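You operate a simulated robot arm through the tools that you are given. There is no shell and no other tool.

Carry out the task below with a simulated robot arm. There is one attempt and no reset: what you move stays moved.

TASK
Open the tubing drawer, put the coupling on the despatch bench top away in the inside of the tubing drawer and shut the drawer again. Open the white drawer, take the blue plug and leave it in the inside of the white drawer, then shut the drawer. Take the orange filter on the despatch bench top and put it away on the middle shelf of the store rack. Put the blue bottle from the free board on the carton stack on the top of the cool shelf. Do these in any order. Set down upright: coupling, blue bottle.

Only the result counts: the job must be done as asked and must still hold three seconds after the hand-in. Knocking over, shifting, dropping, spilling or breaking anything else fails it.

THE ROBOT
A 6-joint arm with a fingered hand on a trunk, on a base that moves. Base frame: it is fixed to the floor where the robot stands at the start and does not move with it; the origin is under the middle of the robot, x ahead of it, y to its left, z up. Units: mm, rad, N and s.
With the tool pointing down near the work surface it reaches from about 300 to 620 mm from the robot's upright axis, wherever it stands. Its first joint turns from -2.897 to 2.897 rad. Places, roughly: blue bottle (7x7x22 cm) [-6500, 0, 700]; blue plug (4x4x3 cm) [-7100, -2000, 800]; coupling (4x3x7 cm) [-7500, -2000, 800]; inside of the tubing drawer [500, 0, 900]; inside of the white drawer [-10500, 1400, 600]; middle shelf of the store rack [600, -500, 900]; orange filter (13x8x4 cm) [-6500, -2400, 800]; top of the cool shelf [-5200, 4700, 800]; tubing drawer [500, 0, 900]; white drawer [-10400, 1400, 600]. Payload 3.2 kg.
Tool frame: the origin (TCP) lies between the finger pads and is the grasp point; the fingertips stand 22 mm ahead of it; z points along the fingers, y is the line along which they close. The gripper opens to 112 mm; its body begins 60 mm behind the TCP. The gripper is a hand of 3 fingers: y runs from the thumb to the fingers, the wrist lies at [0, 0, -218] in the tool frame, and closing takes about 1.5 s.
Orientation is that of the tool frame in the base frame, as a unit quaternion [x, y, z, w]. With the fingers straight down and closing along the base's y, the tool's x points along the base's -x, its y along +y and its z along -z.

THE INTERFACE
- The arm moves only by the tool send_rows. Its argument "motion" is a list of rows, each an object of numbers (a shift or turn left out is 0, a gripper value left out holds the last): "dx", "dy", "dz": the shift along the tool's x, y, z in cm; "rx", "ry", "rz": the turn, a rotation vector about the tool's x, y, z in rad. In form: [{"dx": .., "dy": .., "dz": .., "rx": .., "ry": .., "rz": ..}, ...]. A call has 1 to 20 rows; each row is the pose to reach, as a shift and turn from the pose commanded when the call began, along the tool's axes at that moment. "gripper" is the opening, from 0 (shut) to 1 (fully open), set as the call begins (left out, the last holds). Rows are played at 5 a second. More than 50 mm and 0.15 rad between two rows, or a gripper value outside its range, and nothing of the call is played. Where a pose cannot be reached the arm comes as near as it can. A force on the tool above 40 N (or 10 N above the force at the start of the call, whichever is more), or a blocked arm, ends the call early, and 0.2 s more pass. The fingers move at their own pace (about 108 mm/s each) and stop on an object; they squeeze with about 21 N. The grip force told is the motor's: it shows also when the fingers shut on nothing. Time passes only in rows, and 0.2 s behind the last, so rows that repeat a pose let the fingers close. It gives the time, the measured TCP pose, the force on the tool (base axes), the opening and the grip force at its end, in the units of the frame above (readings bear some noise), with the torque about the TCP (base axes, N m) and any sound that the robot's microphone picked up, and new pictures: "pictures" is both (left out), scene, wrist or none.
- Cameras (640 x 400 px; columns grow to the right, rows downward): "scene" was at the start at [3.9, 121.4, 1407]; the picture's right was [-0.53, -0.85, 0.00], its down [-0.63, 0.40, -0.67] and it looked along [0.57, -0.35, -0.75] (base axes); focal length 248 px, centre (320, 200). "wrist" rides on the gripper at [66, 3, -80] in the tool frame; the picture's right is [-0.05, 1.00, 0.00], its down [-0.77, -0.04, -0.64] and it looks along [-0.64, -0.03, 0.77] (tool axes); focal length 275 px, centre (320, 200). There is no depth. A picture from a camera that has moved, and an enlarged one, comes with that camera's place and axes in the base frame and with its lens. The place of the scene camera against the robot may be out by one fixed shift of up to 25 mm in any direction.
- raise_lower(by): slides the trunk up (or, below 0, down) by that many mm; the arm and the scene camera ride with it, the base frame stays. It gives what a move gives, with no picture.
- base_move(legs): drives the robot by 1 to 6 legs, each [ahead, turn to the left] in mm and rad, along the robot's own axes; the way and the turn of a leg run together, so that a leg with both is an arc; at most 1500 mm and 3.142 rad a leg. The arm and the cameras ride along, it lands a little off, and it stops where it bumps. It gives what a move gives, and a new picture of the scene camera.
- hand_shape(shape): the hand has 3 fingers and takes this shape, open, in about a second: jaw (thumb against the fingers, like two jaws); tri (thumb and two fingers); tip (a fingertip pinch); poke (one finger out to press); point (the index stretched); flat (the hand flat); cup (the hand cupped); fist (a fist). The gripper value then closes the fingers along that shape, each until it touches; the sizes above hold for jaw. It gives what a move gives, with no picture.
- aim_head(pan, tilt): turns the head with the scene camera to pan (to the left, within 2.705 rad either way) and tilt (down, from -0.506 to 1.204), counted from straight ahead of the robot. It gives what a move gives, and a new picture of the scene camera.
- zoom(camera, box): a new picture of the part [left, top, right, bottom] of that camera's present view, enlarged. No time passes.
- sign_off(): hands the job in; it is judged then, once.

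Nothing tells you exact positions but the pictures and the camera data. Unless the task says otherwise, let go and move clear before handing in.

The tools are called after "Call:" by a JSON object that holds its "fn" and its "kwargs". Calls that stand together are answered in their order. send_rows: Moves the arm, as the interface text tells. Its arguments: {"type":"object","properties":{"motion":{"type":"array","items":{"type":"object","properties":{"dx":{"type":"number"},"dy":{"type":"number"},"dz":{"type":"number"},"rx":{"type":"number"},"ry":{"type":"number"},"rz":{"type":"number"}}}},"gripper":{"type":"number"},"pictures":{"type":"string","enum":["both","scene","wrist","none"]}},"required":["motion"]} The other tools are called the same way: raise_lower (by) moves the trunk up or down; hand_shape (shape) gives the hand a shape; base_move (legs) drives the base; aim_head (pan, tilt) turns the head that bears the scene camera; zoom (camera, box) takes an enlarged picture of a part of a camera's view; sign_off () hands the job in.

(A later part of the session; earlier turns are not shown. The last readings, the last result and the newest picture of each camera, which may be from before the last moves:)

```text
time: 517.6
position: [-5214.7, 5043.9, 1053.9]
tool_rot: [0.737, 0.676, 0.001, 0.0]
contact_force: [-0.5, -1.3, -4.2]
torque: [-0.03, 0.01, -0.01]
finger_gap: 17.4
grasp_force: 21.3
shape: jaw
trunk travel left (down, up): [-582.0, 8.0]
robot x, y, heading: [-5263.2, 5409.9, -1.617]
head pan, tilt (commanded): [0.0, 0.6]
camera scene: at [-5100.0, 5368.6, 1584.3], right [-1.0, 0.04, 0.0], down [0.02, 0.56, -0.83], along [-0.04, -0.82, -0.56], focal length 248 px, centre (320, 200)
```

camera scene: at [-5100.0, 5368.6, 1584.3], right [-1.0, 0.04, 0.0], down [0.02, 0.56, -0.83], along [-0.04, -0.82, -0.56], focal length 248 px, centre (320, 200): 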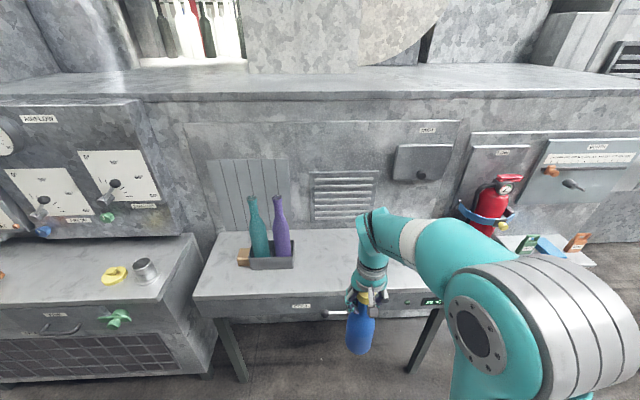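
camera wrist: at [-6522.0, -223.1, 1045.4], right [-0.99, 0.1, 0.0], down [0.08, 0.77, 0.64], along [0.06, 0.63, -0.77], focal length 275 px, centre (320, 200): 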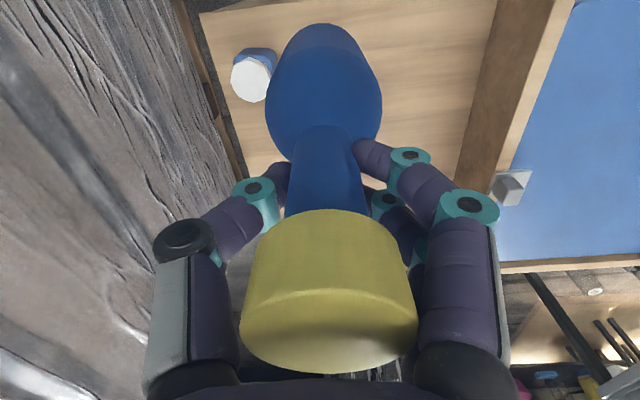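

Call:
{"fn": "base_move", "kwargs": {"legs": [[190, 0.03]]}}

Call:
{"fn": "send_rows", "kwargs": {"motion": [{"dx": -3}, {"dx": -6}, {"dx": -6}]}}

```text
time: 519.1
position: [-5207.1, 4858.4, 1052.9]
tool_rot: [0.725, 0.689, 0.002, 0.0]
contact_force: [-0.1, -0.8, -4.5]
torque: [0.01, 0.0, 0.03]
finger_gap: 17.4
grasp_force: 21.4
shape: jaw
trunk travel left (down, up): [-582.0, 8.0]
robot x, y, heading: [-5269.5, 5221.1, -1.581]
head pan, tilt (commanded): [0.0, 0.6]
camera scene: at [-5103.6, 5186.2, 1584.2], right [-1.0, 0.01, 0.0], down [0.0, 0.57, -0.82], along [-0.01, -0.82, -0.57], focal length 248 px, centre (320, 200)
```

scene: 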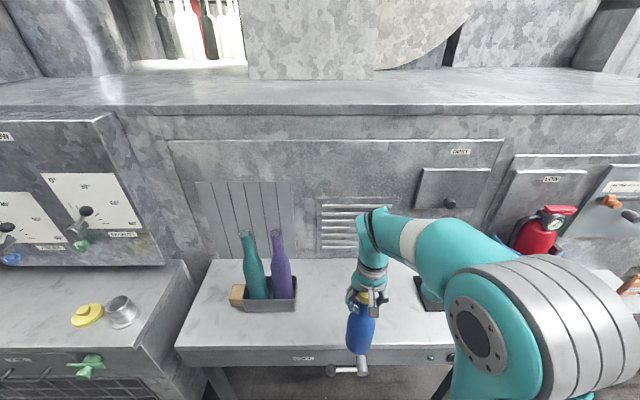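

```text
time: 519.9
position: [-5209.0, 4798.0, 1053.2]
tool_rot: [0.726, 0.688, 0.001, 0.0]
contact_force: [0.0, -0.1, -3.1]
torque: [0.01, -0.03, -0.03]
finger_gap: 17.4
grasp_force: 21.1
shape: jaw
trunk travel left (down, up): [-582.0, 8.0]
robot x, y, heading: [-5267.5, 5224.4, -1.581]
head pan, tilt (commanded): [0.0, 0.6]
camera scene: at [-5103.7, 5187.6, 1584.2], right [-1.0, 0.01, 0.0], down [0.0, 0.56, -0.83], along [-0.01, -0.82, -0.56], focal length 248 px, centre (320, 200)
camera wrist: at [-5201.8, 4866.2, 1134.6], right [1.0, -0.1, 0.0], down [-0.08, -0.77, 0.63], along [-0.06, -0.63, -0.77], focal length 275 px, centre (320, 200)
```

scene: 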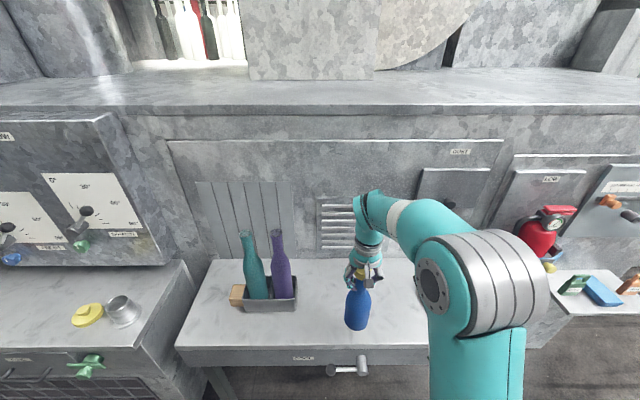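
wrist: 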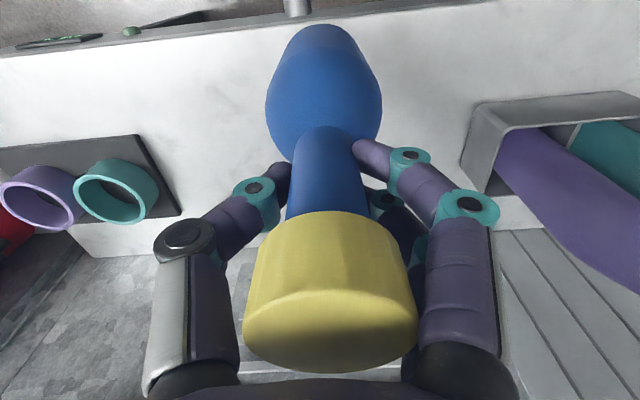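

Call:
{"fn": "send_rows", "kwargs": {"motion": [{"dx": -3.0, "dy": -0.5}, {"dx": -6.0, "dy": -1.0}, {"dx": -9.0, "dy": -1.5}, {"dx": -10.9, "dy": -1.7}, {"dx": -10.9, "dy": -1.7}]}}

Call:
{"fn": "zoom", "kwargs": {"camera": "scene", "box": [200, 180, 480, 360]}}

```text
time: 521.1
position: [-5231.6, 4691.6, 1053.0]
tool_rot: [0.726, 0.688, 0.001, -0.001]
contact_force: [0.6, 0.3, -5.2]
torque: [0.01, 0.01, -0.01]
finger_gap: 17.2
grasp_force: 21.1
shape: jaw
trunk travel left (down, up): [-582.0, 8.0]
robot x, y, heading: [-5266.7, 5222.0, -1.579]
head pan, tilt (commanded): [0.0, 0.6]
camera scene: at [-5103.7, 5187.4, 1584.2], right [-1.0, 0.01, 0.0], down [0.0, 0.57, -0.82], along [-0.01, -0.82, -0.57], focal length 248 px, centre (320, 200)
camera wrist: at [-5225.6, 4760.0, 1134.4], right [1.0, -0.1, 0.0], down [-0.08, -0.77, 0.63], along [-0.06, -0.63, -0.77], focal length 275 px, centre (320, 200)
```

scene: 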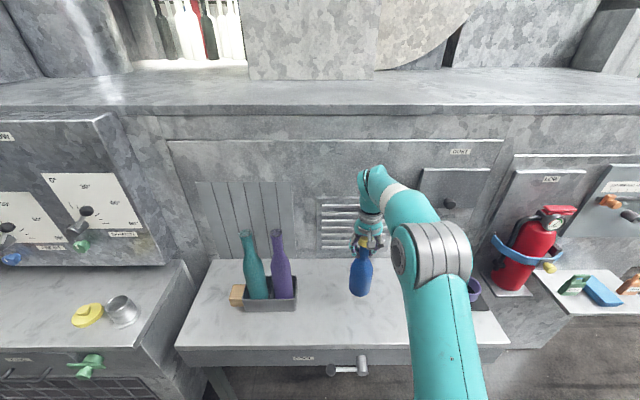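
wrist: 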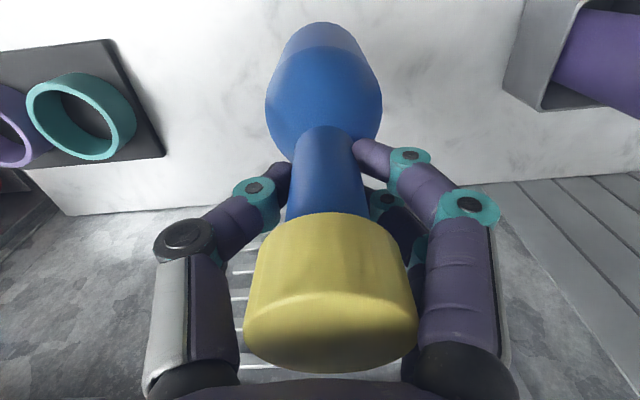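

```text
2.22 times, centred on (340, 270) of scene
camera zoom: at [-5103.7, 5187.4, 1584.2], right [-1.0, 0.01, 0.0], down [0.0, 0.57, -0.82], along [-0.01, -0.82, -0.57], focal length 551 px, centre (276, 44)
```

zoom: 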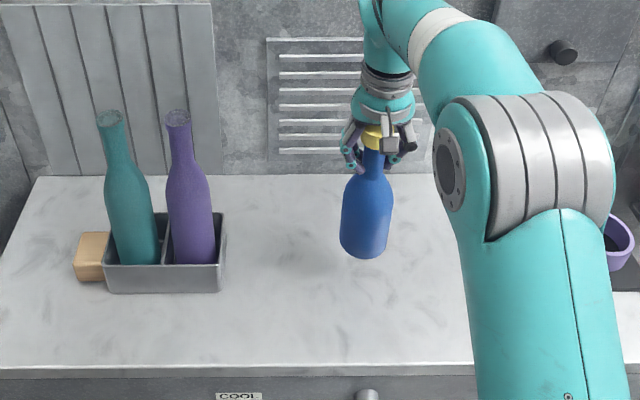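

Two wrist views give the table top at z≈803, so contact is expected near TCP z≈978. I descend, slowly at the end.

Call:
{"fn": "send_rows", "kwargs": {"motion": [{"dz": 1.5}, {"dz": 3.0}, {"dz": 4.5}, {"dz": 5.5}, {"dz": 6.0}, {"dz": 6.0}], "pictures": "scene"}}

Call:
{"fn": "send_rows", "kwargs": {"motion": [{"dz": 0.2}, {"dz": 0.4}, {"dz": 0.6}, {"dz": 0.8}, {"dz": 1.0}], "pictures": "none"}}

```text
time: 522.5
position: [-5233.1, 4692.1, 992.6]
tool_rot: [0.726, 0.688, 0.002, 0.0]
contact_force: [0.2, 0.6, -3.2]
torque: [-0.02, 0.01, -0.02]
finger_gap: 17.2
grasp_force: 20.9
shape: jaw
trunk travel left (down, up): [-582.0, 8.0]
robot x, y, heading: [-5266.5, 5219.7, -1.58]
head pan, tilt (commanded): [0.0, 0.6]
camera scene: at [-5103.7, 5187.2, 1584.2], right [-1.0, 0.01, 0.0], down [0.0, 0.57, -0.82], along [-0.01, -0.82, -0.57], focal length 248 px, centre (320, 200)
```

scene: 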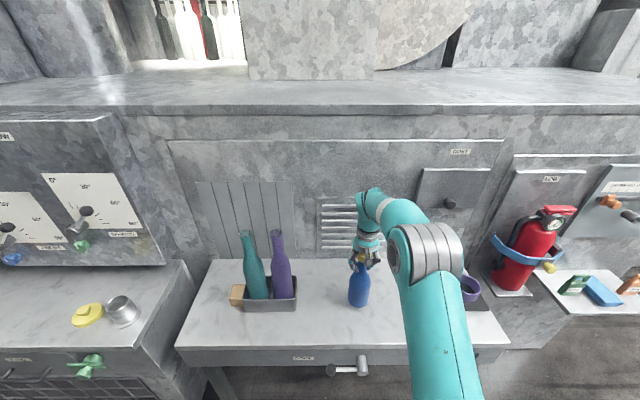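

```text
time: 523.7
position: [-5232.6, 4692.2, 982.2]
tool_rot: [0.725, 0.688, 0.001, -0.001]
contact_force: [0.4, 0.6, -3.9]
torque: [-0.03, 0.01, 0.01]
finger_gap: 17.1
grasp_force: 21.1
shape: jaw
trunk travel left (down, up): [-582.0, 8.0]
robot x, y, heading: [-5264.3, 5219.8, -1.576]
head pan, tilt (commanded): [0.0, 0.6]
```

Call:
{"fn": "send_rows", "kwargs": {"motion": [{"dz": 0.15}, {"dz": 0.3}, {"dz": 0.45}, {"dz": 0.6}], "pictures": "none"}}

```text
time: 524.7
position: [-5232.4, 4691.4, 976.1]
tool_rot: [0.726, 0.688, 0.001, 0.0]
contact_force: [0.3, -0.3, -4.0]
torque: [-0.01, 0.0, 0.01]
finger_gap: 17.0
grasp_force: 21.0
shape: jaw
trunk travel left (down, up): [-582.0, 8.0]
robot x, y, heading: [-5267.5, 5221.3, -1.579]
head pan, tilt (commanded): [0.0, 0.6]
```

Call:
{"fn": "send_rows", "kwargs": {"motion": [{"dz": 0.15}, {"dz": 0.3}, {"dz": 0.45}, {"dz": 0.6}], "pictures": "none"}}

```text
time: 525.7
position: [-5231.8, 4691.4, 971.6]
tool_rot: [0.726, 0.688, 0.001, 0.0]
contact_force: [-0.4, -0.2, -3.9]
torque: [0.0, 0.02, -0.04]
finger_gap: 17.2
grasp_force: 21.0
shape: jaw
trunk travel left (down, up): [-582.0, 8.0]
robot x, y, heading: [-5267.7, 5220.6, -1.582]
head pan, tilt (commanded): [0.0, 0.6]
```

Call:
{"fn": "send_rows", "kwargs": {"motion": [{"dz": 0.15}, {"dz": 0.3}, {"dz": 0.45}, {"dz": 0.6}], "pictures": "wrist"}}

Call:
{"fn": "zoom", "kwargs": {"camera": "scene", "box": [280, 220, 420, 330]}}

```text
time: 526.7
position: [-5232.2, 4691.4, 965.3]
tool_rot: [0.726, 0.688, 0.001, 0.0]
contact_force: [-1.0, -0.3, -3.7]
torque: [-0.05, 0.03, 0.0]
finger_gap: 17.4
grasp_force: 21.0
shape: jaw
trunk travel left (down, up): [-582.0, 8.0]
robot x, y, heading: [-5268.1, 5219.2, -1.578]
head pan, tilt (commanded): [0.0, 0.6]
camera wrist: at [-5225.7, 4759.8, 1047.6], right [0.99, -0.1, 0.0], down [-0.08, -0.77, 0.63], along [-0.06, -0.63, -0.77], focal length 275 px, centre (320, 200)
```

wrist: 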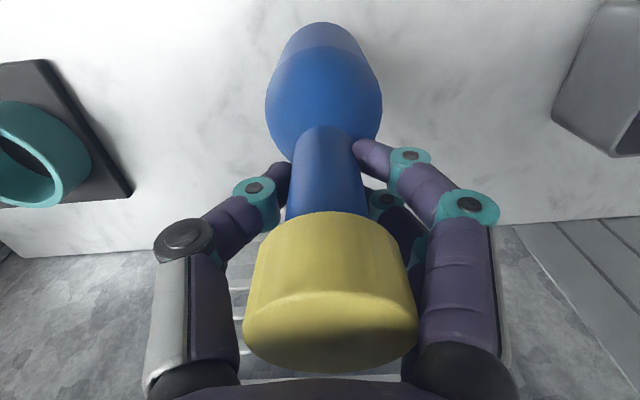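

```text
3.64 times, centred on (350, 275) of scene
camera zoom: at [-5103.7, 5187.2, 1584.2], right [-1.0, 0.01, 0.0], down [0.0, 0.57, -0.82], along [-0.01, -0.82, -0.57], focal length 902 px, centre (211, -73)
```

zoom: 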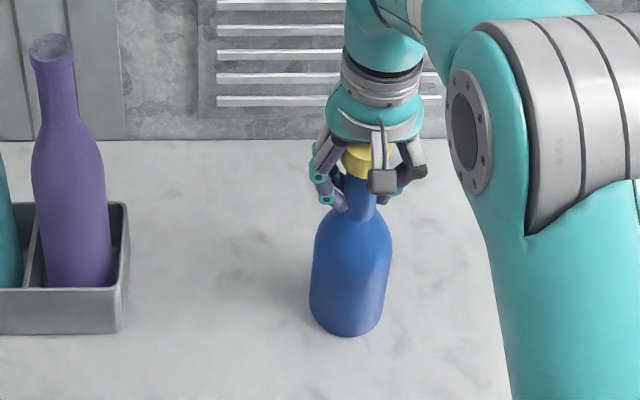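

Call:
{"fn": "send_rows", "kwargs": {"motion": [{"dz": 0.2}, {"dz": 0.4}, {"dz": 0.6}, {"dz": 0.8}], "pictures": "none"}}

Call:
{"fn": "send_rows", "kwargs": {"motion": [{"dz": 0.15}, {"dz": 0.3}, {"dz": 0.45}, {"dz": 0.6}], "pictures": "scene"}}

Call:
{"fn": "zoom", "kwargs": {"camera": "scene", "box": [280, 220, 420, 330]}}

```text
time: 527.7
position: [-5233.7, 4693.8, 960.7]
tool_rot: [0.725, 0.689, -0.002, 0.002]
contact_force: [-0.4, -3.8, 38.6]
torque: [-0.08, -0.07, -0.07]
finger_gap: 20.7
grasp_force: 20.8
shape: jaw
trunk travel left (down, up): [-582.0, 8.0]
robot x, y, heading: [-5269.6, 5223.3, -1.583]
head pan, tilt (commanded): [0.0, 0.6]
```

```text
time: 528.2
position: [-5232.5, 4692.0, 960.8]
tool_rot: [0.725, 0.688, -0.004, 0.005]
contact_force: [-1.6, 3.1, 26.3]
torque: [0.03, 0.07, 0.02]
finger_gap: 21.2
grasp_force: 21.1
shape: jaw
trunk travel left (down, up): [-582.0, 8.0]
robot x, y, heading: [-5267.2, 5220.1, -1.577]
head pan, tilt (commanded): [0.0, 0.6]
stopped in row 2: the force on the tool passed its limit at 50 N (the readings are from after the stop); the commanded pose is now the measured one
camera scene: at [-5104.0, 5191.5, 1584.1], right [-1.0, 0.01, 0.0], down [0.01, 0.56, -0.83], along [-0.01, -0.83, -0.56], focal length 248 px, centre (320, 200)
```

scene: 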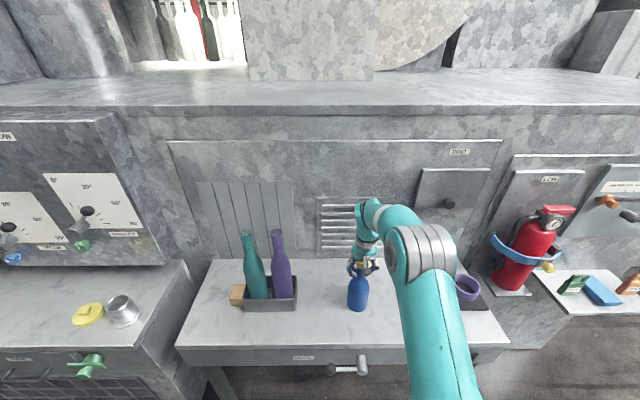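

```text
3.64 times, centred on (350, 275) of scene
camera zoom: at [-5104.0, 5191.5, 1584.1], right [-1.0, 0.01, 0.0], down [0.01, 0.56, -0.83], along [-0.01, -0.83, -0.56], focal length 902 px, centre (211, -73)
```

zoom: 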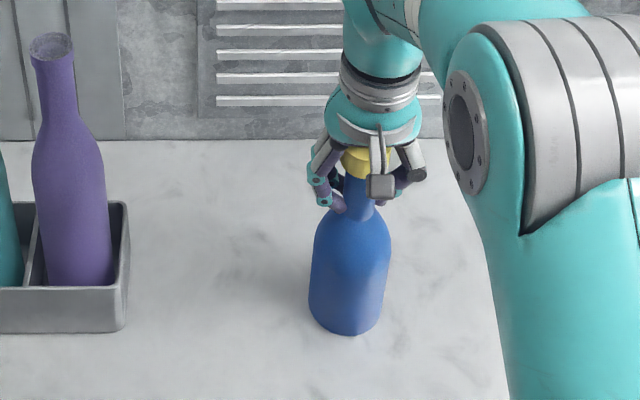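

Contact reached. I relieve the pressure before releasing.

Call:
{"fn": "send_rows", "kwargs": {"motion": [{"dz": -0.15}, {"dz": -0.3}, {"dz": -0.3}], "pictures": "wrist"}}

```text
time: 529.0
position: [-5233.1, 4692.7, 959.8]
tool_rot: [0.725, 0.688, -0.002, 0.002]
contact_force: [-1.4, 1.4, 16.2]
torque: [-0.01, 0.03, 0.0]
finger_gap: 21.1
grasp_force: 20.8
shape: jaw
trunk travel left (down, up): [-582.0, 8.0]
robot x, y, heading: [-5264.7, 5222.2, -1.579]
head pan, tilt (commanded): [0.0, 0.6]
camera wrist: at [-5225.8, 4760.1, 1042.3], right [1.0, -0.1, 0.0], down [-0.08, -0.76, 0.64], along [-0.06, -0.64, -0.77], focal length 275 px, centre (320, 200)
```

wrist: 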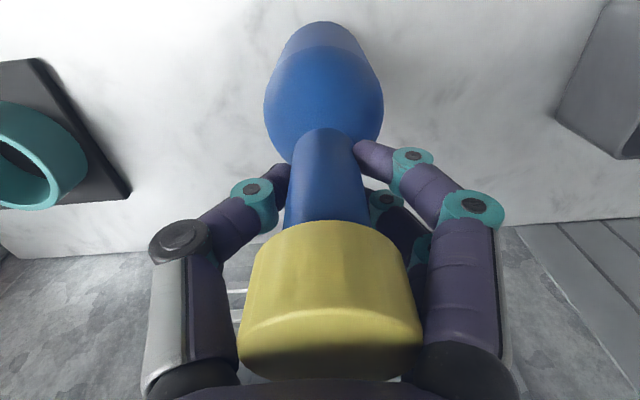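

Call:
{"fn": "send_rows", "kwargs": {"motion": [{"dz": -0.15}, {"dz": -0.3}, {"dz": -0.3}], "pictures": "none"}}

```text
time: 529.8
position: [-5232.7, 4691.7, 962.7]
tool_rot: [0.725, 0.688, 0.0, 0.002]
contact_force: [-0.8, 1.0, -0.3]
torque: [0.03, 0.13, 0.01]
finger_gap: 19.4
grasp_force: 21.1
shape: jaw
trunk travel left (down, up): [-582.0, 8.0]
robot x, y, heading: [-5267.6, 5221.4, -1.58]
head pan, tilt (commanded): [0.0, 0.6]
```

The table carries the bottle now. I open the fingers and check it stands.

Call:
{"fn": "send_rows", "kwargs": {"motion": [{"dz": 0}, {"dz": 0}, {"dz": 0}, {"dz": 0}], "gripper": 0.75}}

```text
time: 530.8
position: [-5231.7, 4691.2, 963.2]
tool_rot: [0.725, 0.689, -0.001, 0.002]
contact_force: [-0.3, 0.4, 0.1]
torque: [0.0, -0.01, 0.01]
finger_gap: 83.8
grasp_force: 0.0
shape: jaw
trunk travel left (down, up): [-582.0, 8.0]
robot x, y, heading: [-5261.4, 5220.3, -1.577]
head pan, tilt (commanded): [0.0, 0.6]
camera scene: at [-5103.7, 5187.6, 1584.2], right [-1.0, 0.01, 0.0], down [0.0, 0.56, -0.83], along [-0.01, -0.83, -0.56], focal length 248 px, centre (320, 200)
camera wrist: at [-5225.4, 4758.8, 1044.6], right [1.0, -0.1, 0.0], down [-0.08, -0.77, 0.64], along [-0.06, -0.64, -0.77], focal length 275 px, centre (320, 200)
```

scene: 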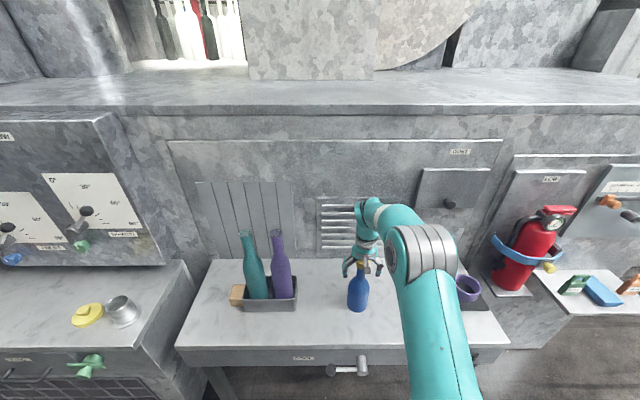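
wrist: 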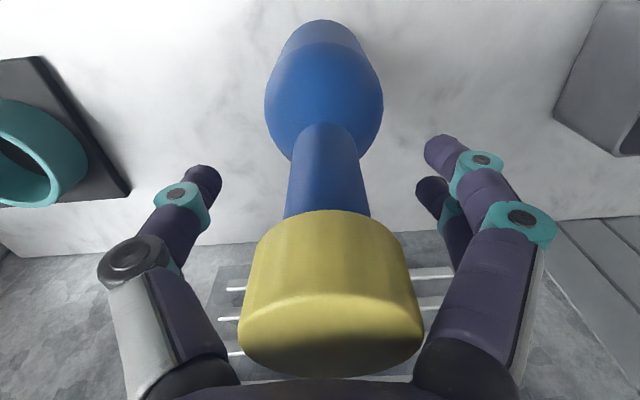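

The bottle stands upright. I rise straight up and retract.

Call:
{"fn": "send_rows", "kwargs": {"motion": [{"dz": -1.0}, {"dz": -3.0}, {"dz": -6.0}, {"dz": -9.0}, {"dz": -11.5}, {"dz": -11.5, "dx": 3}, {"dz": -11.5, "dx": 7}, {"dz": -11.5, "dx": 11}, {"dz": -11.5, "dx": 15}, {"dz": -11.5, "dx": 18}, {"dz": -11.5, "dx": 18}]}}

Call:
{"fn": "zoom", "kwargs": {"camera": "scene", "box": [200, 200, 500, 380]}}

```text
time: 533.2
position: [-5222.8, 4871.3, 1077.6]
tool_rot: [0.726, 0.688, -0.001, 0.002]
contact_force: [0.1, 0.0, 0.2]
torque: [0.01, 0.01, -0.02]
finger_gap: 83.8
grasp_force: 0.2
shape: jaw
trunk travel left (down, up): [-582.0, 8.0]
robot x, y, heading: [-5270.3, 5221.0, -1.581]
head pan, tilt (commanded): [0.0, 0.6]
camera scene: at [-5103.7, 5187.4, 1584.2], right [-1.0, 0.01, 0.0], down [0.0, 0.56, -0.83], along [-0.01, -0.82, -0.56], focal length 248 px, centre (320, 200)
camera wrist: at [-5215.8, 4940.3, 1159.4], right [1.0, -0.1, 0.0], down [-0.08, -0.77, 0.64], along [-0.06, -0.64, -0.77], focal length 275 px, centre (320, 200)
```

scene: 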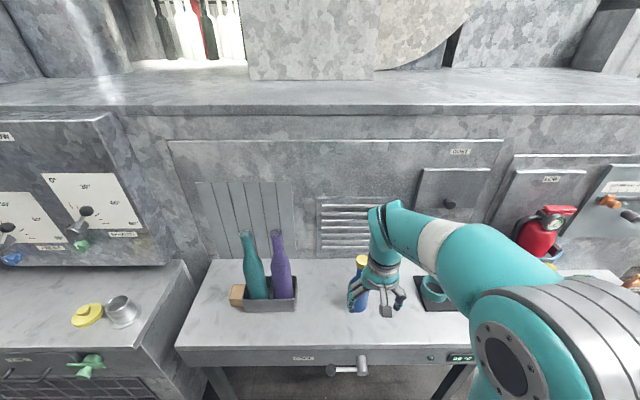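
wrist: 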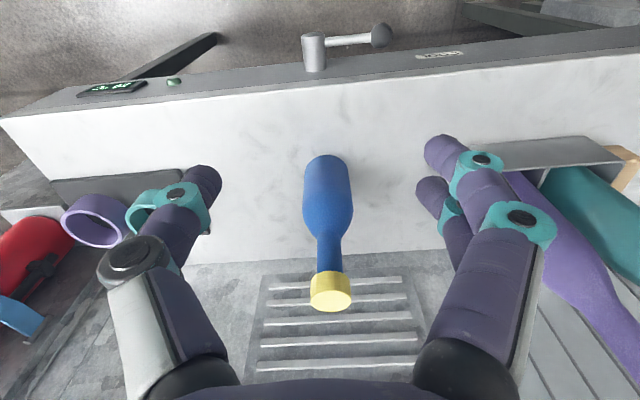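

```text
2.13 times, centred on (350, 290) of scene
camera zoom: at [-5103.7, 5187.4, 1584.2], right [-1.0, 0.01, 0.0], down [0.0, 0.56, -0.83], along [-0.01, -0.82, -0.56], focal length 529 px, centre (256, 8)
```

zoom: 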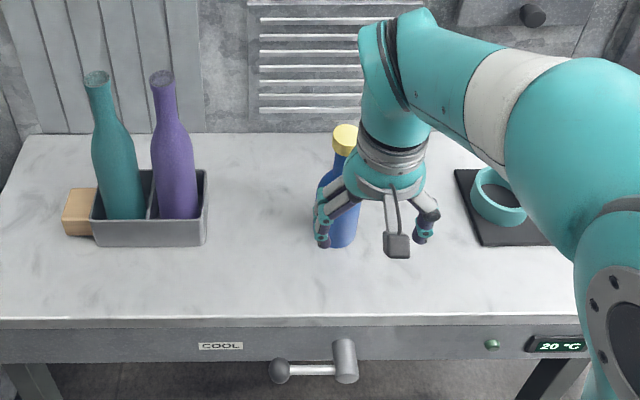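

The bottle is upright on the COOL table. Now I return west and south to the white drawer.

Call:
{"fn": "base_move", "kwargs": {"legs": [[-150, 0], [0, -1.56], [1500, 0], [1500, 0], [1130, 0]]}}

```text
time: 557.7
position: [-9700.9, 5042.2, 1077.7]
tool_rot: [1.0, 0.024, -0.001, 0.001]
contact_force: [-0.1, 0.0, 0.3]
torque: [0.0, 0.0, 0.02]
finger_gap: 83.7
grasp_force: 0.1
shape: jaw
trunk travel left (down, up): [-582.0, 8.0]
robot x, y, heading: [-9357.4, 5125.3, -3.05]
head pan, tilt (commanded): [0.0, 0.6]
camera scene: at [-9375.2, 4950.4, 1584.2], right [-0.09, 1.0, 0.0], down [0.56, 0.05, -0.82], along [-0.82, -0.08, -0.57], focal length 248 px, centre (320, 200)
```

scene: 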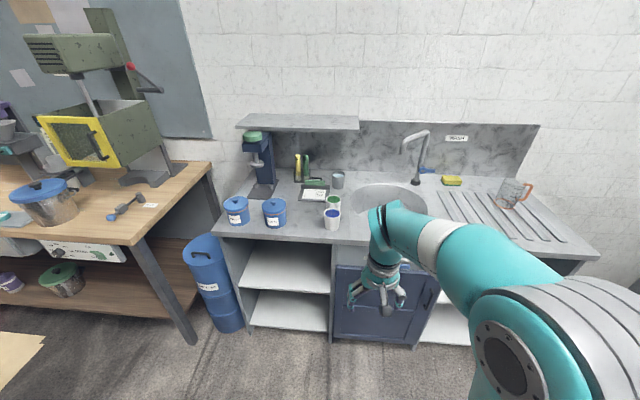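

Call:
{"fn": "base_move", "kwargs": {"legs": [[0, 1.455], [1500, 0], [1400, 0]]}}

Call:
{"fn": "aim_head", "kwargs": {"pan": -0.6, "tilt": 0.5}}

```text
time: 575.2
position: [-9401.1, 1884.7, 1078.9]
tool_rot: [0.738, 0.674, -0.001, 0.002]
contact_force: [0.0, 0.1, 0.2]
torque: [0.01, -0.01, 0.01]
finger_gap: 83.4
grasp_force: 0.1
shape: jaw
trunk travel left (down, up): [-582.0, 8.0]
robot x, y, heading: [-9431.0, 2237.1, -1.618]
head pan, tilt (commanded): [0.0, 0.6]
camera scene: at [-9270.7, 2195.8, 1584.2], right [-1.0, 0.05, 0.0], down [0.03, 0.56, -0.82], along [-0.04, -0.82, -0.57], focal length 248 px, centre (320, 200)
```

scene: 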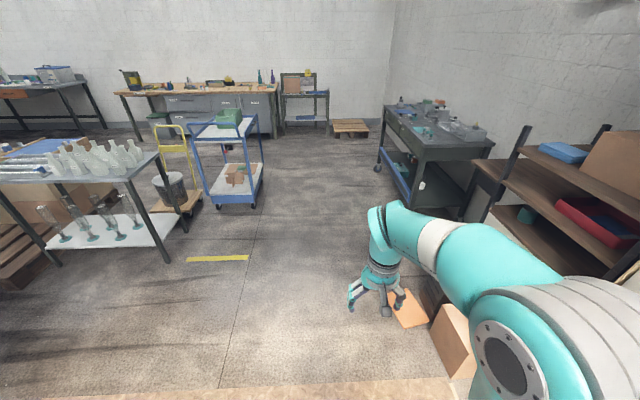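

```text
time: 576.2
position: [-9401.0, 1884.6, 1078.5]
tool_rot: [0.738, 0.675, -0.001, 0.002]
contact_force: [-1.1, -0.1, 0.1]
torque: [0.04, 0.0, 0.01]
finger_gap: 83.6
grasp_force: 0.1
shape: jaw
trunk travel left (down, up): [-582.0, 8.0]
robot x, y, heading: [-9434.8, 2229.3, -1.61]
head pan, tilt (commanded): [-0.6, 0.499]
camera scene: at [-9321.4, 2211.6, 1593.3], right [-0.8, 0.6, 0.0], down [0.29, 0.38, -0.88], along [-0.53, -0.7, -0.48], focal length 248 px, centre (320, 200)
```

scene: 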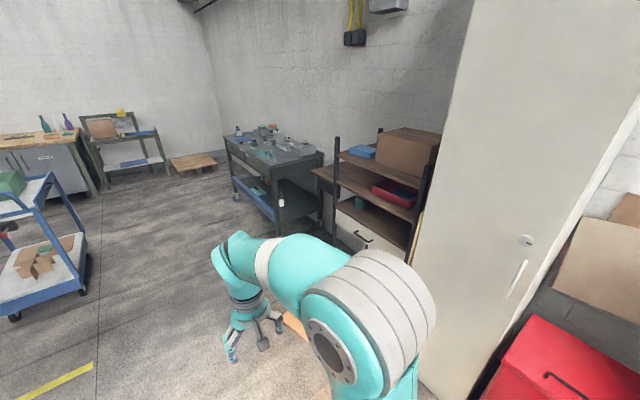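

Call:
{"fn": "base_move", "kwargs": {"legs": [[830, 0], [0, -1.53]]}}

Call:
{"fn": "aim_head", "kwargs": {"pan": 0.0, "tilt": 0.7}}

```text
time: 584.3
position: [-9816.4, 1370.1, 1078.9]
tool_rot: [1.0, -0.022, -0.002, 0.001]
contact_force: [0.4, 0.4, -0.5]
torque: [-0.01, 0.0, 0.02]
finger_gap: 83.8
grasp_force: 0.3
shape: jaw
trunk travel left (down, up): [-582.0, 8.0]
robot x, y, heading: [-9470.0, 1417.3, -3.148]
head pan, tilt (commanded): [-0.6, 0.499]
camera scene: at [-9486.7, 1299.6, 1593.3], right [0.56, 0.83, 0.0], down [0.4, -0.27, -0.88], along [-0.72, 0.5, -0.48], focal length 248 px, centre (320, 200)
```

scene: 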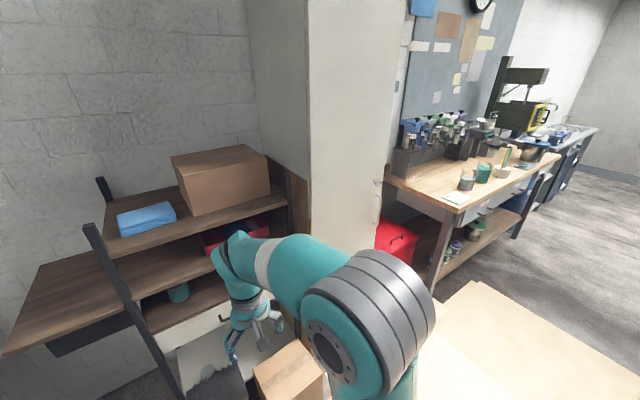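

```text
time: 585.3
position: [-9817.6, 1368.9, 1077.7]
tool_rot: [1.0, -0.021, -0.002, 0.001]
contact_force: [-0.3, -0.3, 0.6]
torque: [-0.04, -0.04, 0.01]
finger_gap: 83.9
grasp_force: 0.0
shape: jaw
trunk travel left (down, up): [-582.0, 8.0]
robot x, y, heading: [-9469.5, 1414.7, -3.139]
head pan, tilt (commanded): [0.0, 0.7]
camera scene: at [-9496.5, 1248.2, 1575.6], right [0.0, 1.0, 0.0], down [0.64, 0.0, -0.77], along [-0.77, 0.0, -0.64], focal length 248 px, centre (320, 200)
```

scene: 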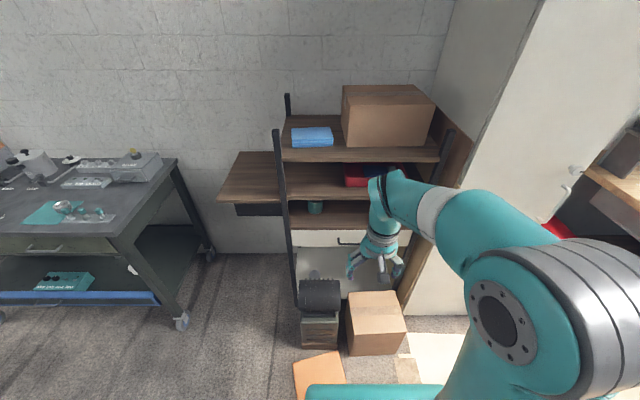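

The white drawer is under the third wooden shelf at about x=-10330, z≈540–670; a small machine on a crate and a box stand on the floor in front. I need a closer look at clearances.

Call:
{"fn": "zoom", "kwargs": {"camera": "scene", "box": [210, 130, 450, 400]}}

Call:
{"fn": "send_rows", "kwargs": {"motion": [{"dz": 0}], "pictures": "wrist"}}

```text
1.48 times, centred on (330, 265) of scene
camera zoom: at [-9496.5, 1248.2, 1575.6], right [0.0, 1.0, 0.0], down [0.64, 0.0, -0.77], along [-0.77, 0.0, -0.64], focal length 368 px, centre (305, 104)
```

zoom: 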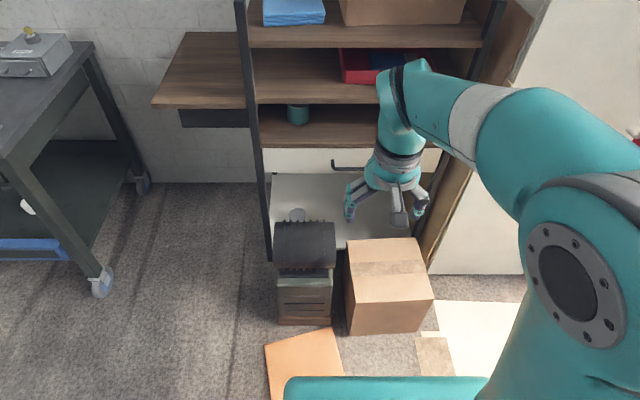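

```text
time: 585.7
position: [-9819.0, 1370.4, 1078.3]
tool_rot: [1.0, -0.021, -0.003, 0.001]
contact_force: [0.1, -0.1, 0.0]
torque: [0.0, 0.01, 0.01]
finger_gap: 83.7
grasp_force: 0.1
shape: jaw
trunk travel left (down, up): [-582.0, 8.0]
robot x, y, heading: [-9471.7, 1416.4, -3.145]
head pan, tilt (commanded): [0.0, 0.7]
camera wrist: at [-9749.8, 1365.7, 1159.6], right [-0.09, -1.0, 0.0], down [-0.77, 0.07, 0.64], along [-0.64, 0.06, -0.77], focal length 275 px, centre (320, 200)
```

wrist: 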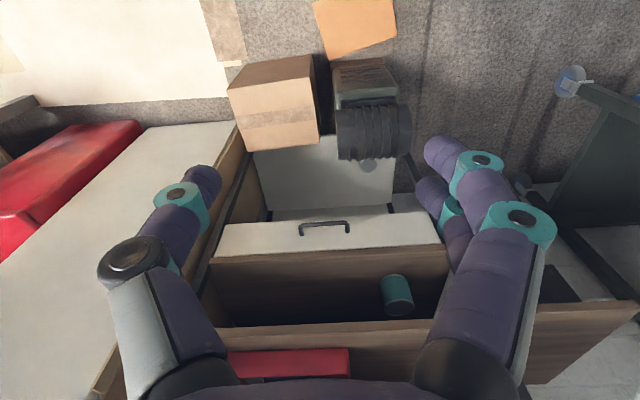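

The drawer can probably open above the machine (its rollers top out near z≈480). I shift the robot to the right of the floor items, facing the rack.

Call:
{"fn": "base_move", "kwargs": {"legs": [[0, -0.85], [271, 0], [0, 0.85]]}}

Call:
{"fn": "aim_head", "kwargs": {"pan": 0.3, "tilt": 0.8}}

```text
time: 592.1
position: [-9988.3, 1581.5, 1077.8]
tool_rot: [1.0, -0.032, -0.002, 0.0]
contact_force: [-0.5, 0.3, 0.6]
torque: [-0.01, -0.02, 0.02]
finger_gap: 83.5
grasp_force: 0.1
shape: jaw
trunk travel left (down, up): [-582.0, 8.0]
robot x, y, heading: [-9640.2, 1620.4, 3.128]
head pan, tilt (commanded): [0.0, 0.7]
camera scene: at [-9671.5, 1453.2, 1575.6], right [0.02, 1.0, 0.0], down [0.64, -0.01, -0.77], along [-0.76, 0.01, -0.64], focal length 248 px, centre (320, 200)
```

scene: 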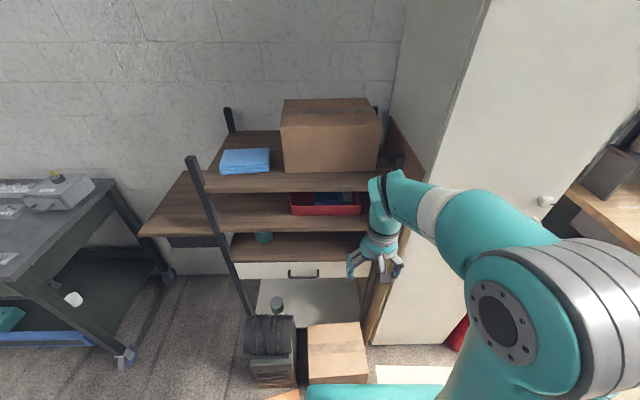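

```text
time: 592.9
position: [-9990.6, 1581.2, 1077.9]
tool_rot: [1.0, -0.031, -0.002, 0.001]
contact_force: [-0.6, 0.5, -0.1]
torque: [-0.02, 0.01, 0.02]
finger_gap: 83.8
grasp_force: 0.0
shape: jaw
trunk travel left (down, up): [-582.0, 8.0]
robot x, y, heading: [-9638.5, 1624.5, 3.121]
head pan, tilt (commanded): [0.3, 0.799]
camera scene: at [-9664.2, 1429.4, 1567.4], right [-0.28, 0.96, 0.0], down [0.69, 0.2, -0.7], along [-0.67, -0.19, -0.72], focal length 248 px, centre (320, 200)
```

scene: 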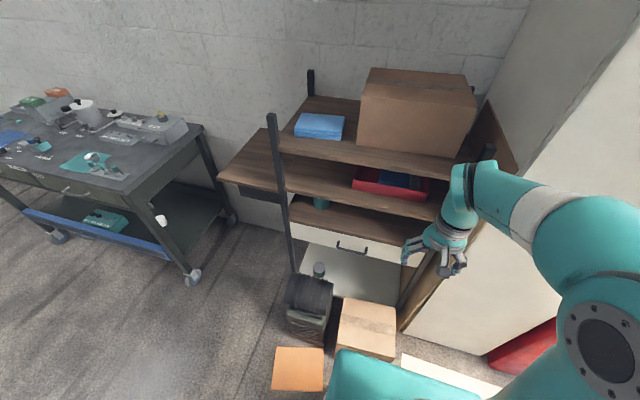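

Call:
{"fn": "send_rows", "kwargs": {"motion": [{"dx": -1.6, "dz": 0.9, "ry": -0.131}, {"dx": -3.2, "dz": 1.8, "ry": -0.262}, {"dx": -4.8, "dz": 2.7, "ry": -0.393}, {"dx": -6.4, "dz": 3.6, "ry": -0.524}, {"dx": -8.0, "dz": 4.5, "ry": -0.655}, {"dx": -9.6, "dz": 5.4, "ry": -0.786}, {"dx": -11.2, "dz": 6.3, "ry": -0.917}, {"dx": -13.0, "dz": 7.0, "ry": -1.048}, {"dx": -13.0, "dz": 7.0, "ry": -1.048}], "gripper": 1}}

```text
time: 594.9
position: [-10122.3, 1560.9, 1029.1]
tool_rot: [0.865, -0.028, -0.501, -0.016]
contact_force: [0.1, -0.5, 0.7]
torque: [0.02, 0.04, -0.02]
finger_gap: 111.7
grasp_force: 0.1
shape: jaw
out of reach, approached as far as the arm can: row 5, 6, 7, 8, 9
trunk travel left (down, up): [-582.0, 8.0]
robot x, y, heading: [-9643.3, 1621.0, 3.124]
head pan, tilt (commanded): [0.3, 0.799]
camera scene: at [-9664.5, 1430.1, 1567.5], right [-0.28, 0.96, 0.0], down [0.69, 0.2, -0.7], along [-0.67, -0.19, -0.72], focal length 248 px, centre (320, 200)
camera wrist: at [-10019.0, 1553.0, 1013.8], right [-0.09, -1.0, 0.04], down [0.17, 0.03, 0.99], along [-0.98, 0.09, 0.17], focal length 275 px, centre (320, 200)
```

scene: 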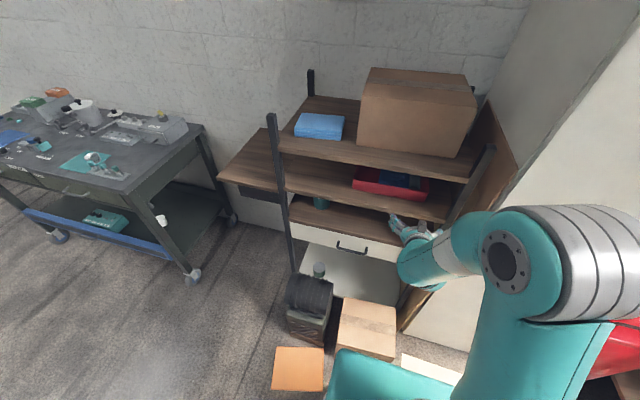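
wrist: 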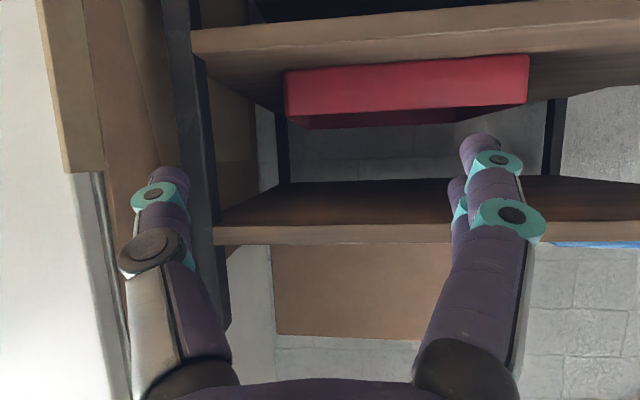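

Call:
{"fn": "send_rows", "kwargs": {"motion": [{"rz": 0.14}, {"rz": 0.28}, {"rz": 0.42}, {"rz": 0.56}, {"rz": 0.7}, {"rz": 0.84}, {"rz": 0.98}, {"rz": 1.12}, {"rz": 1.26}, {"rz": 1.4}, {"rz": 1.54}, {"rz": 1.54}]}}

```text
time: 597.5
position: [-10122.4, 1559.4, 1029.3]
tool_rot: [-0.601, 0.622, 0.37, -0.338]
contact_force: [0.0, 0.9, -0.2]
torque: [-0.04, -0.01, -0.01]
finger_gap: 111.9
grasp_force: 0.1
shape: jaw
trunk travel left (down, up): [-582.0, 8.0]
robot x, y, heading: [-9640.2, 1622.5, 3.123]
head pan, tilt (commanded): [0.3, 0.799]
camera scene: at [-9664.1, 1429.3, 1567.4], right [-0.28, 0.96, 0.0], down [0.69, 0.2, -0.7], along [-0.67, -0.19, -0.72], focal length 248 px, centre (320, 200)
camera wrist: at [-10055.7, 1490.4, 1072.4], right [-0.49, 0.05, 0.87], down [0.61, 0.73, 0.3], along [-0.62, 0.68, -0.39], focal length 275 px, centre (320, 200)
```

scene: 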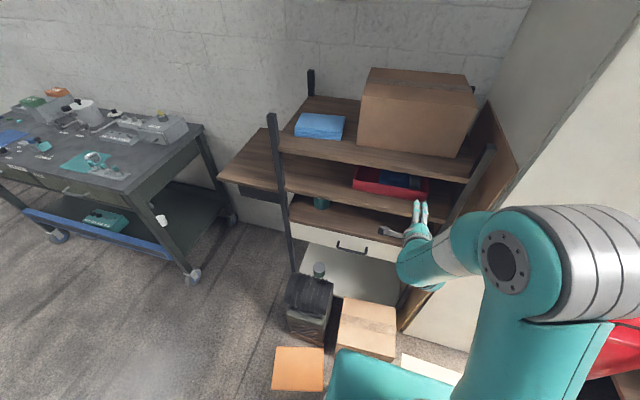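
wrist: 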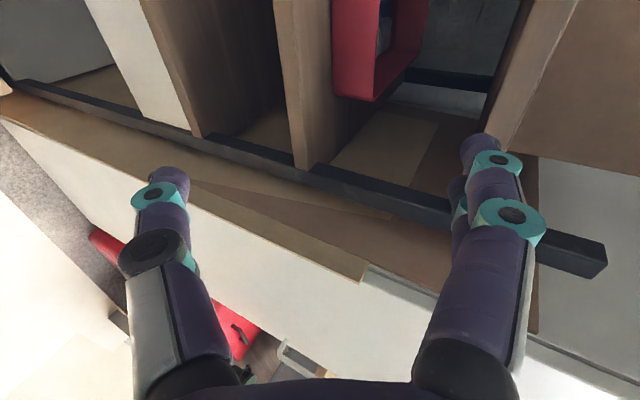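

The roll works fine at this pitch. I raise the pitch nearer to horizontal.

Call:
{"fn": "send_rows", "kwargs": {"motion": [{"rx": -0.12}, {"rx": -0.24}, {"rx": -0.36}, {"rx": -0.45}, {"rx": -0.45}]}}

```text
time: 598.7
position: [-10084.5, 1480.2, 1073.4]
tool_rot: [-0.511, 0.525, 0.501, -0.462]
contact_force: [-0.2, 0.1, -0.4]
torque: [-0.01, 0.02, -0.01]
finger_gap: 111.9
grasp_force: 0.0
shape: jaw
out of reach, approached as far as the arm can: row 1, 2, 3, 4, 5
trunk travel left (down, up): [-582.0, 8.0]
robot x, y, heading: [-9641.3, 1620.9, 3.121]
head pan, tilt (commanded): [0.3, 0.799]
camera scene: at [-9664.3, 1429.6, 1567.4], right [-0.28, 0.96, 0.0], down [0.69, 0.2, -0.7], along [-0.67, -0.19, -0.72], focal length 248 px, centre (320, 200)
camera wrist: at [-10008.3, 1412.4, 1082.3], right [-0.07, 0.03, 1.0], down [0.68, 0.74, 0.03], along [-0.73, 0.68, -0.07], focal length 275 px, centre (320, 200)
```

scene: 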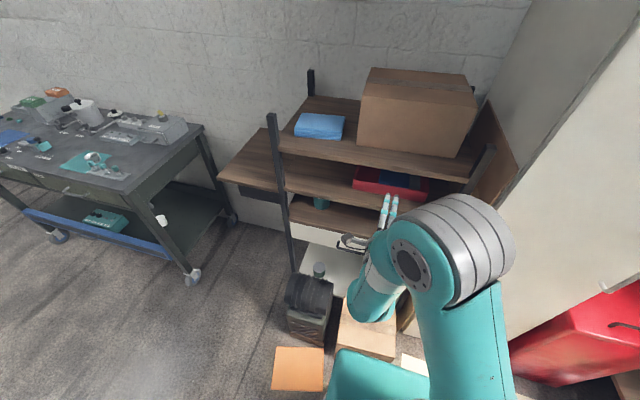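
wrist: 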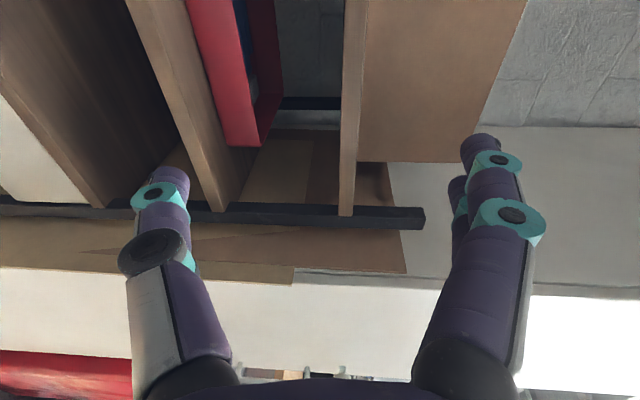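

The pose is reachable. I lower the trunk toward drawer height and look from there.

Call:
{"fn": "raise_lower", "kwargs": {"by": -420}}

Call:
{"fn": "aim_head", "kwargs": {"pan": 0.2, "tilt": 0.5}}

Call:
{"fn": "zoom", "kwargs": {"camera": "scene", "box": [200, 100, 420, 330]}}

Call:
{"fn": "send_rows", "kwargs": {"motion": [{"dz": 0}], "pictures": "wrist"}}

```text
refused: -420 is not a number from -400 to 400
```

```text
time: 599.5
position: [-10085.6, 1481.8, 1073.9]
tool_rot: [-0.51, 0.526, 0.501, -0.462]
contact_force: [0.2, -0.5, 0.3]
torque: [-0.04, -0.01, -0.02]
finger_gap: 111.9
grasp_force: 0.1
shape: jaw
trunk travel left (down, up): [-582.0, 8.0]
robot x, y, heading: [-9637.4, 1626.0, 3.122]
head pan, tilt (commanded): [0.201, 0.499]
camera scene: at [-9676.1, 1435.2, 1593.2], right [-0.18, 0.98, 0.0], down [0.47, 0.09, -0.88], along [-0.86, -0.16, -0.48], focal length 248 px, centre (320, 200)
```

scene: 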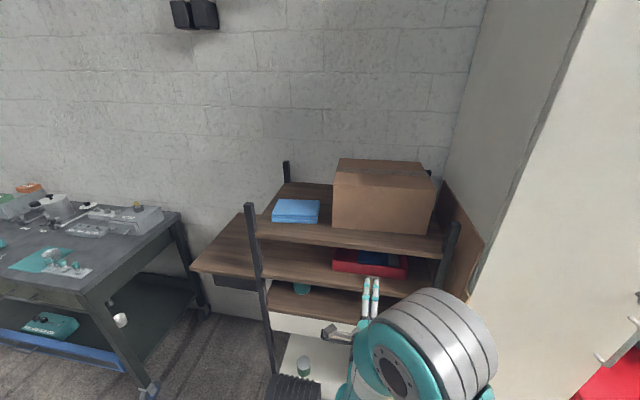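

```text
1.74 times, centred on (310, 215) of scene
camera zoom: at [-9676.1, 1435.2, 1593.2], right [-0.18, 0.98, 0.0], down [0.47, 0.09, -0.88], along [-0.86, -0.16, -0.48], focal length 431 px, centre (337, 174)
```

zoom: 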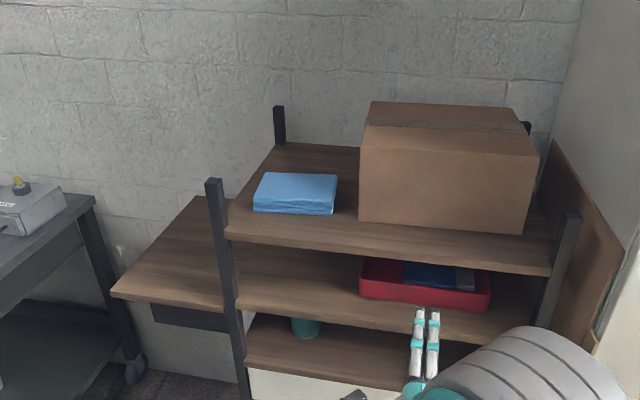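

```text
time: 599.9
position: [-10085.3, 1480.7, 1073.9]
tool_rot: [-0.51, 0.526, 0.501, -0.461]
contact_force: [-0.3, 1.2, -0.8]
torque: [0.01, 0.01, 0.01]
finger_gap: 111.9
grasp_force: 0.1
shape: jaw
trunk travel left (down, up): [-582.0, 8.0]
robot x, y, heading: [-9640.0, 1620.7, 3.125]
head pan, tilt (commanded): [0.201, 0.499]
camera wrist: at [-10008.4, 1412.4, 1082.3], right [-0.07, 0.02, 1.0], down [0.68, 0.74, 0.03], along [-0.73, 0.68, -0.07], focal length 275 px, centre (320, 200)
```

wrist: 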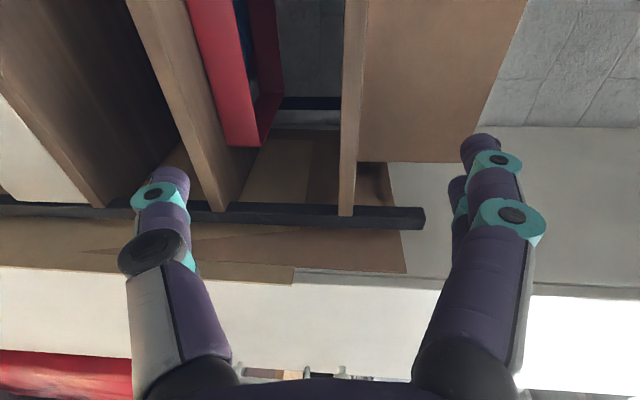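

Call:
{"fn": "raise_lower", "kwargs": {"by": -390}}

Call:
{"fn": "aim_head", "kwargs": {"pan": 0.2, "tilt": 0.6}}

Call:
{"fn": "zoom", "kwargs": {"camera": "scene", "box": [180, 100, 420, 340]}}

```text
time: 603.7
position: [-10086.0, 1481.5, 684.4]
tool_rot: [-0.511, 0.526, 0.501, -0.46]
contact_force: [-1.0, 0.2, -0.2]
torque: [0.02, -0.04, -0.01]
finger_gap: 111.9
grasp_force: 0.0
shape: jaw
trunk travel left (down, up): [-192.0, 398.0]
robot x, y, heading: [-9641.5, 1622.2, 3.119]
head pan, tilt (commanded): [0.201, 0.499]
```

```text
time: 604.3
position: [-10084.9, 1481.8, 684.0]
tool_rot: [-0.51, 0.526, 0.501, -0.461]
contact_force: [0.3, 0.1, 0.0]
torque: [-0.02, 0.0, 0.01]
finger_gap: 112.1
grasp_force: 0.1
shape: jaw
trunk travel left (down, up): [-192.0, 398.0]
robot x, y, heading: [-9643.1, 1623.0, 3.121]
head pan, tilt (commanded): [0.201, 0.6]
camera scene: at [-9673.6, 1435.7, 1194.3], right [-0.18, 0.98, 0.0], down [0.56, 0.1, -0.83], along [-0.81, -0.15, -0.56], focal length 248 px, centre (320, 200)
```

scene: 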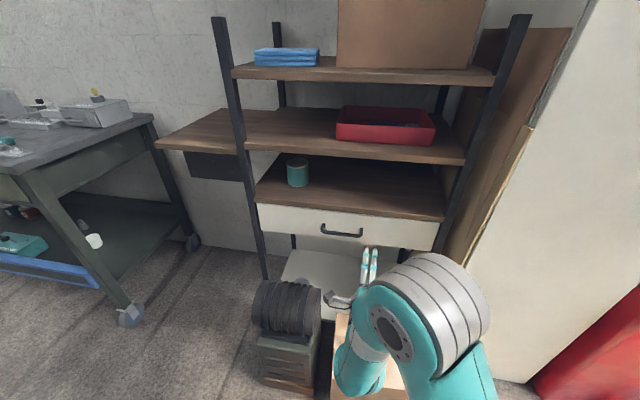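

```text
1.67 times, centred on (300, 220) of scene
camera zoom: at [-9673.6, 1435.7, 1194.3], right [-0.18, 0.98, 0.0], down [0.56, 0.1, -0.83], along [-0.81, -0.15, -0.56], focal length 413 px, centre (353, 167)
```

zoom: 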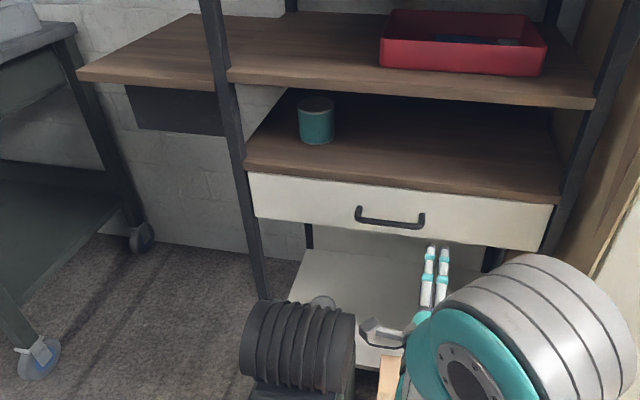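

The handle triangulates to about (-10288,1394,624), drawer front z≈566–686; the machine's rollers reach z≈523, so the drawer clears them. I move in: slightly ahead, turned left, trunk down.

Call:
{"fn": "base_move", "kwargs": {"legs": [[75, 0], [0, 0.16]]}}

Call:
{"fn": "raise_lower", "kwargs": {"by": -58}}

Call:
{"fn": "zoom", "kwargs": {"camera": "scene", "box": [140, 80, 460, 400]}}

```text
time: 606.0
position: [-10132.7, 1412.9, 683.7]
tool_rot: [0.55, -0.482, -0.462, 0.501]
contact_force: [-0.3, 0.4, 0.0]
torque: [0.02, 0.0, 0.01]
finger_gap: 111.9
grasp_force: 0.1
shape: jaw
trunk travel left (down, up): [-192.0, 398.0]
robot x, y, heading: [-9715.3, 1621.9, -3.0]
head pan, tilt (commanded): [0.201, 0.6]
camera scene: at [-9719.5, 1434.7, 1194.2], right [-0.34, 0.94, 0.0], down [0.53, 0.19, -0.83], along [-0.78, -0.28, -0.56], focal length 248 px, centre (320, 200)
```

scene: 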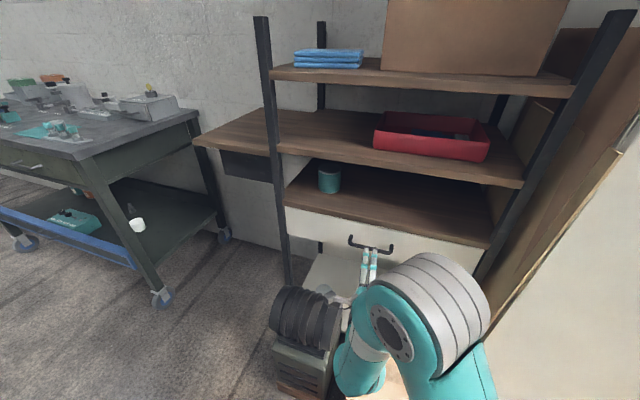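

```text
time: 607.0
position: [-10132.3, 1412.2, 625.3]
tool_rot: [0.552, -0.483, -0.462, 0.5]
contact_force: [0.0, 0.3, -1.4]
torque: [-0.03, 0.01, 0.01]
finger_gap: 111.9
grasp_force: 0.0
shape: jaw
trunk travel left (down, up): [-134.0, 456.0]
robot x, y, heading: [-9716.7, 1623.4, -2.995]
head pan, tilt (commanded): [0.201, 0.6]
```

```text
1.25 times, centred on (300, 240) of scene
camera zoom: at [-9719.4, 1434.7, 1136.2], right [-0.34, 0.94, 0.0], down [0.53, 0.19, -0.83], along [-0.78, -0.28, -0.56], focal length 310 px, centre (345, 150)
```

zoom: 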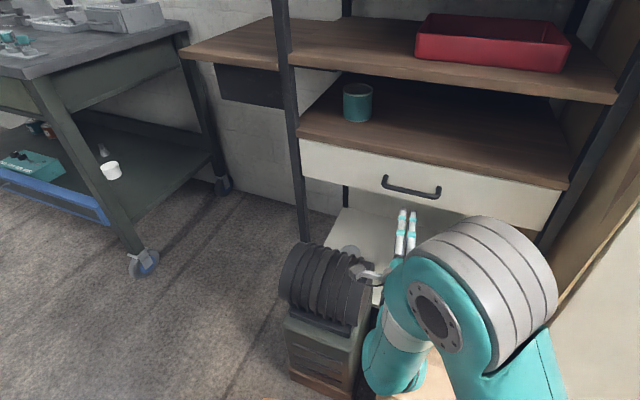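

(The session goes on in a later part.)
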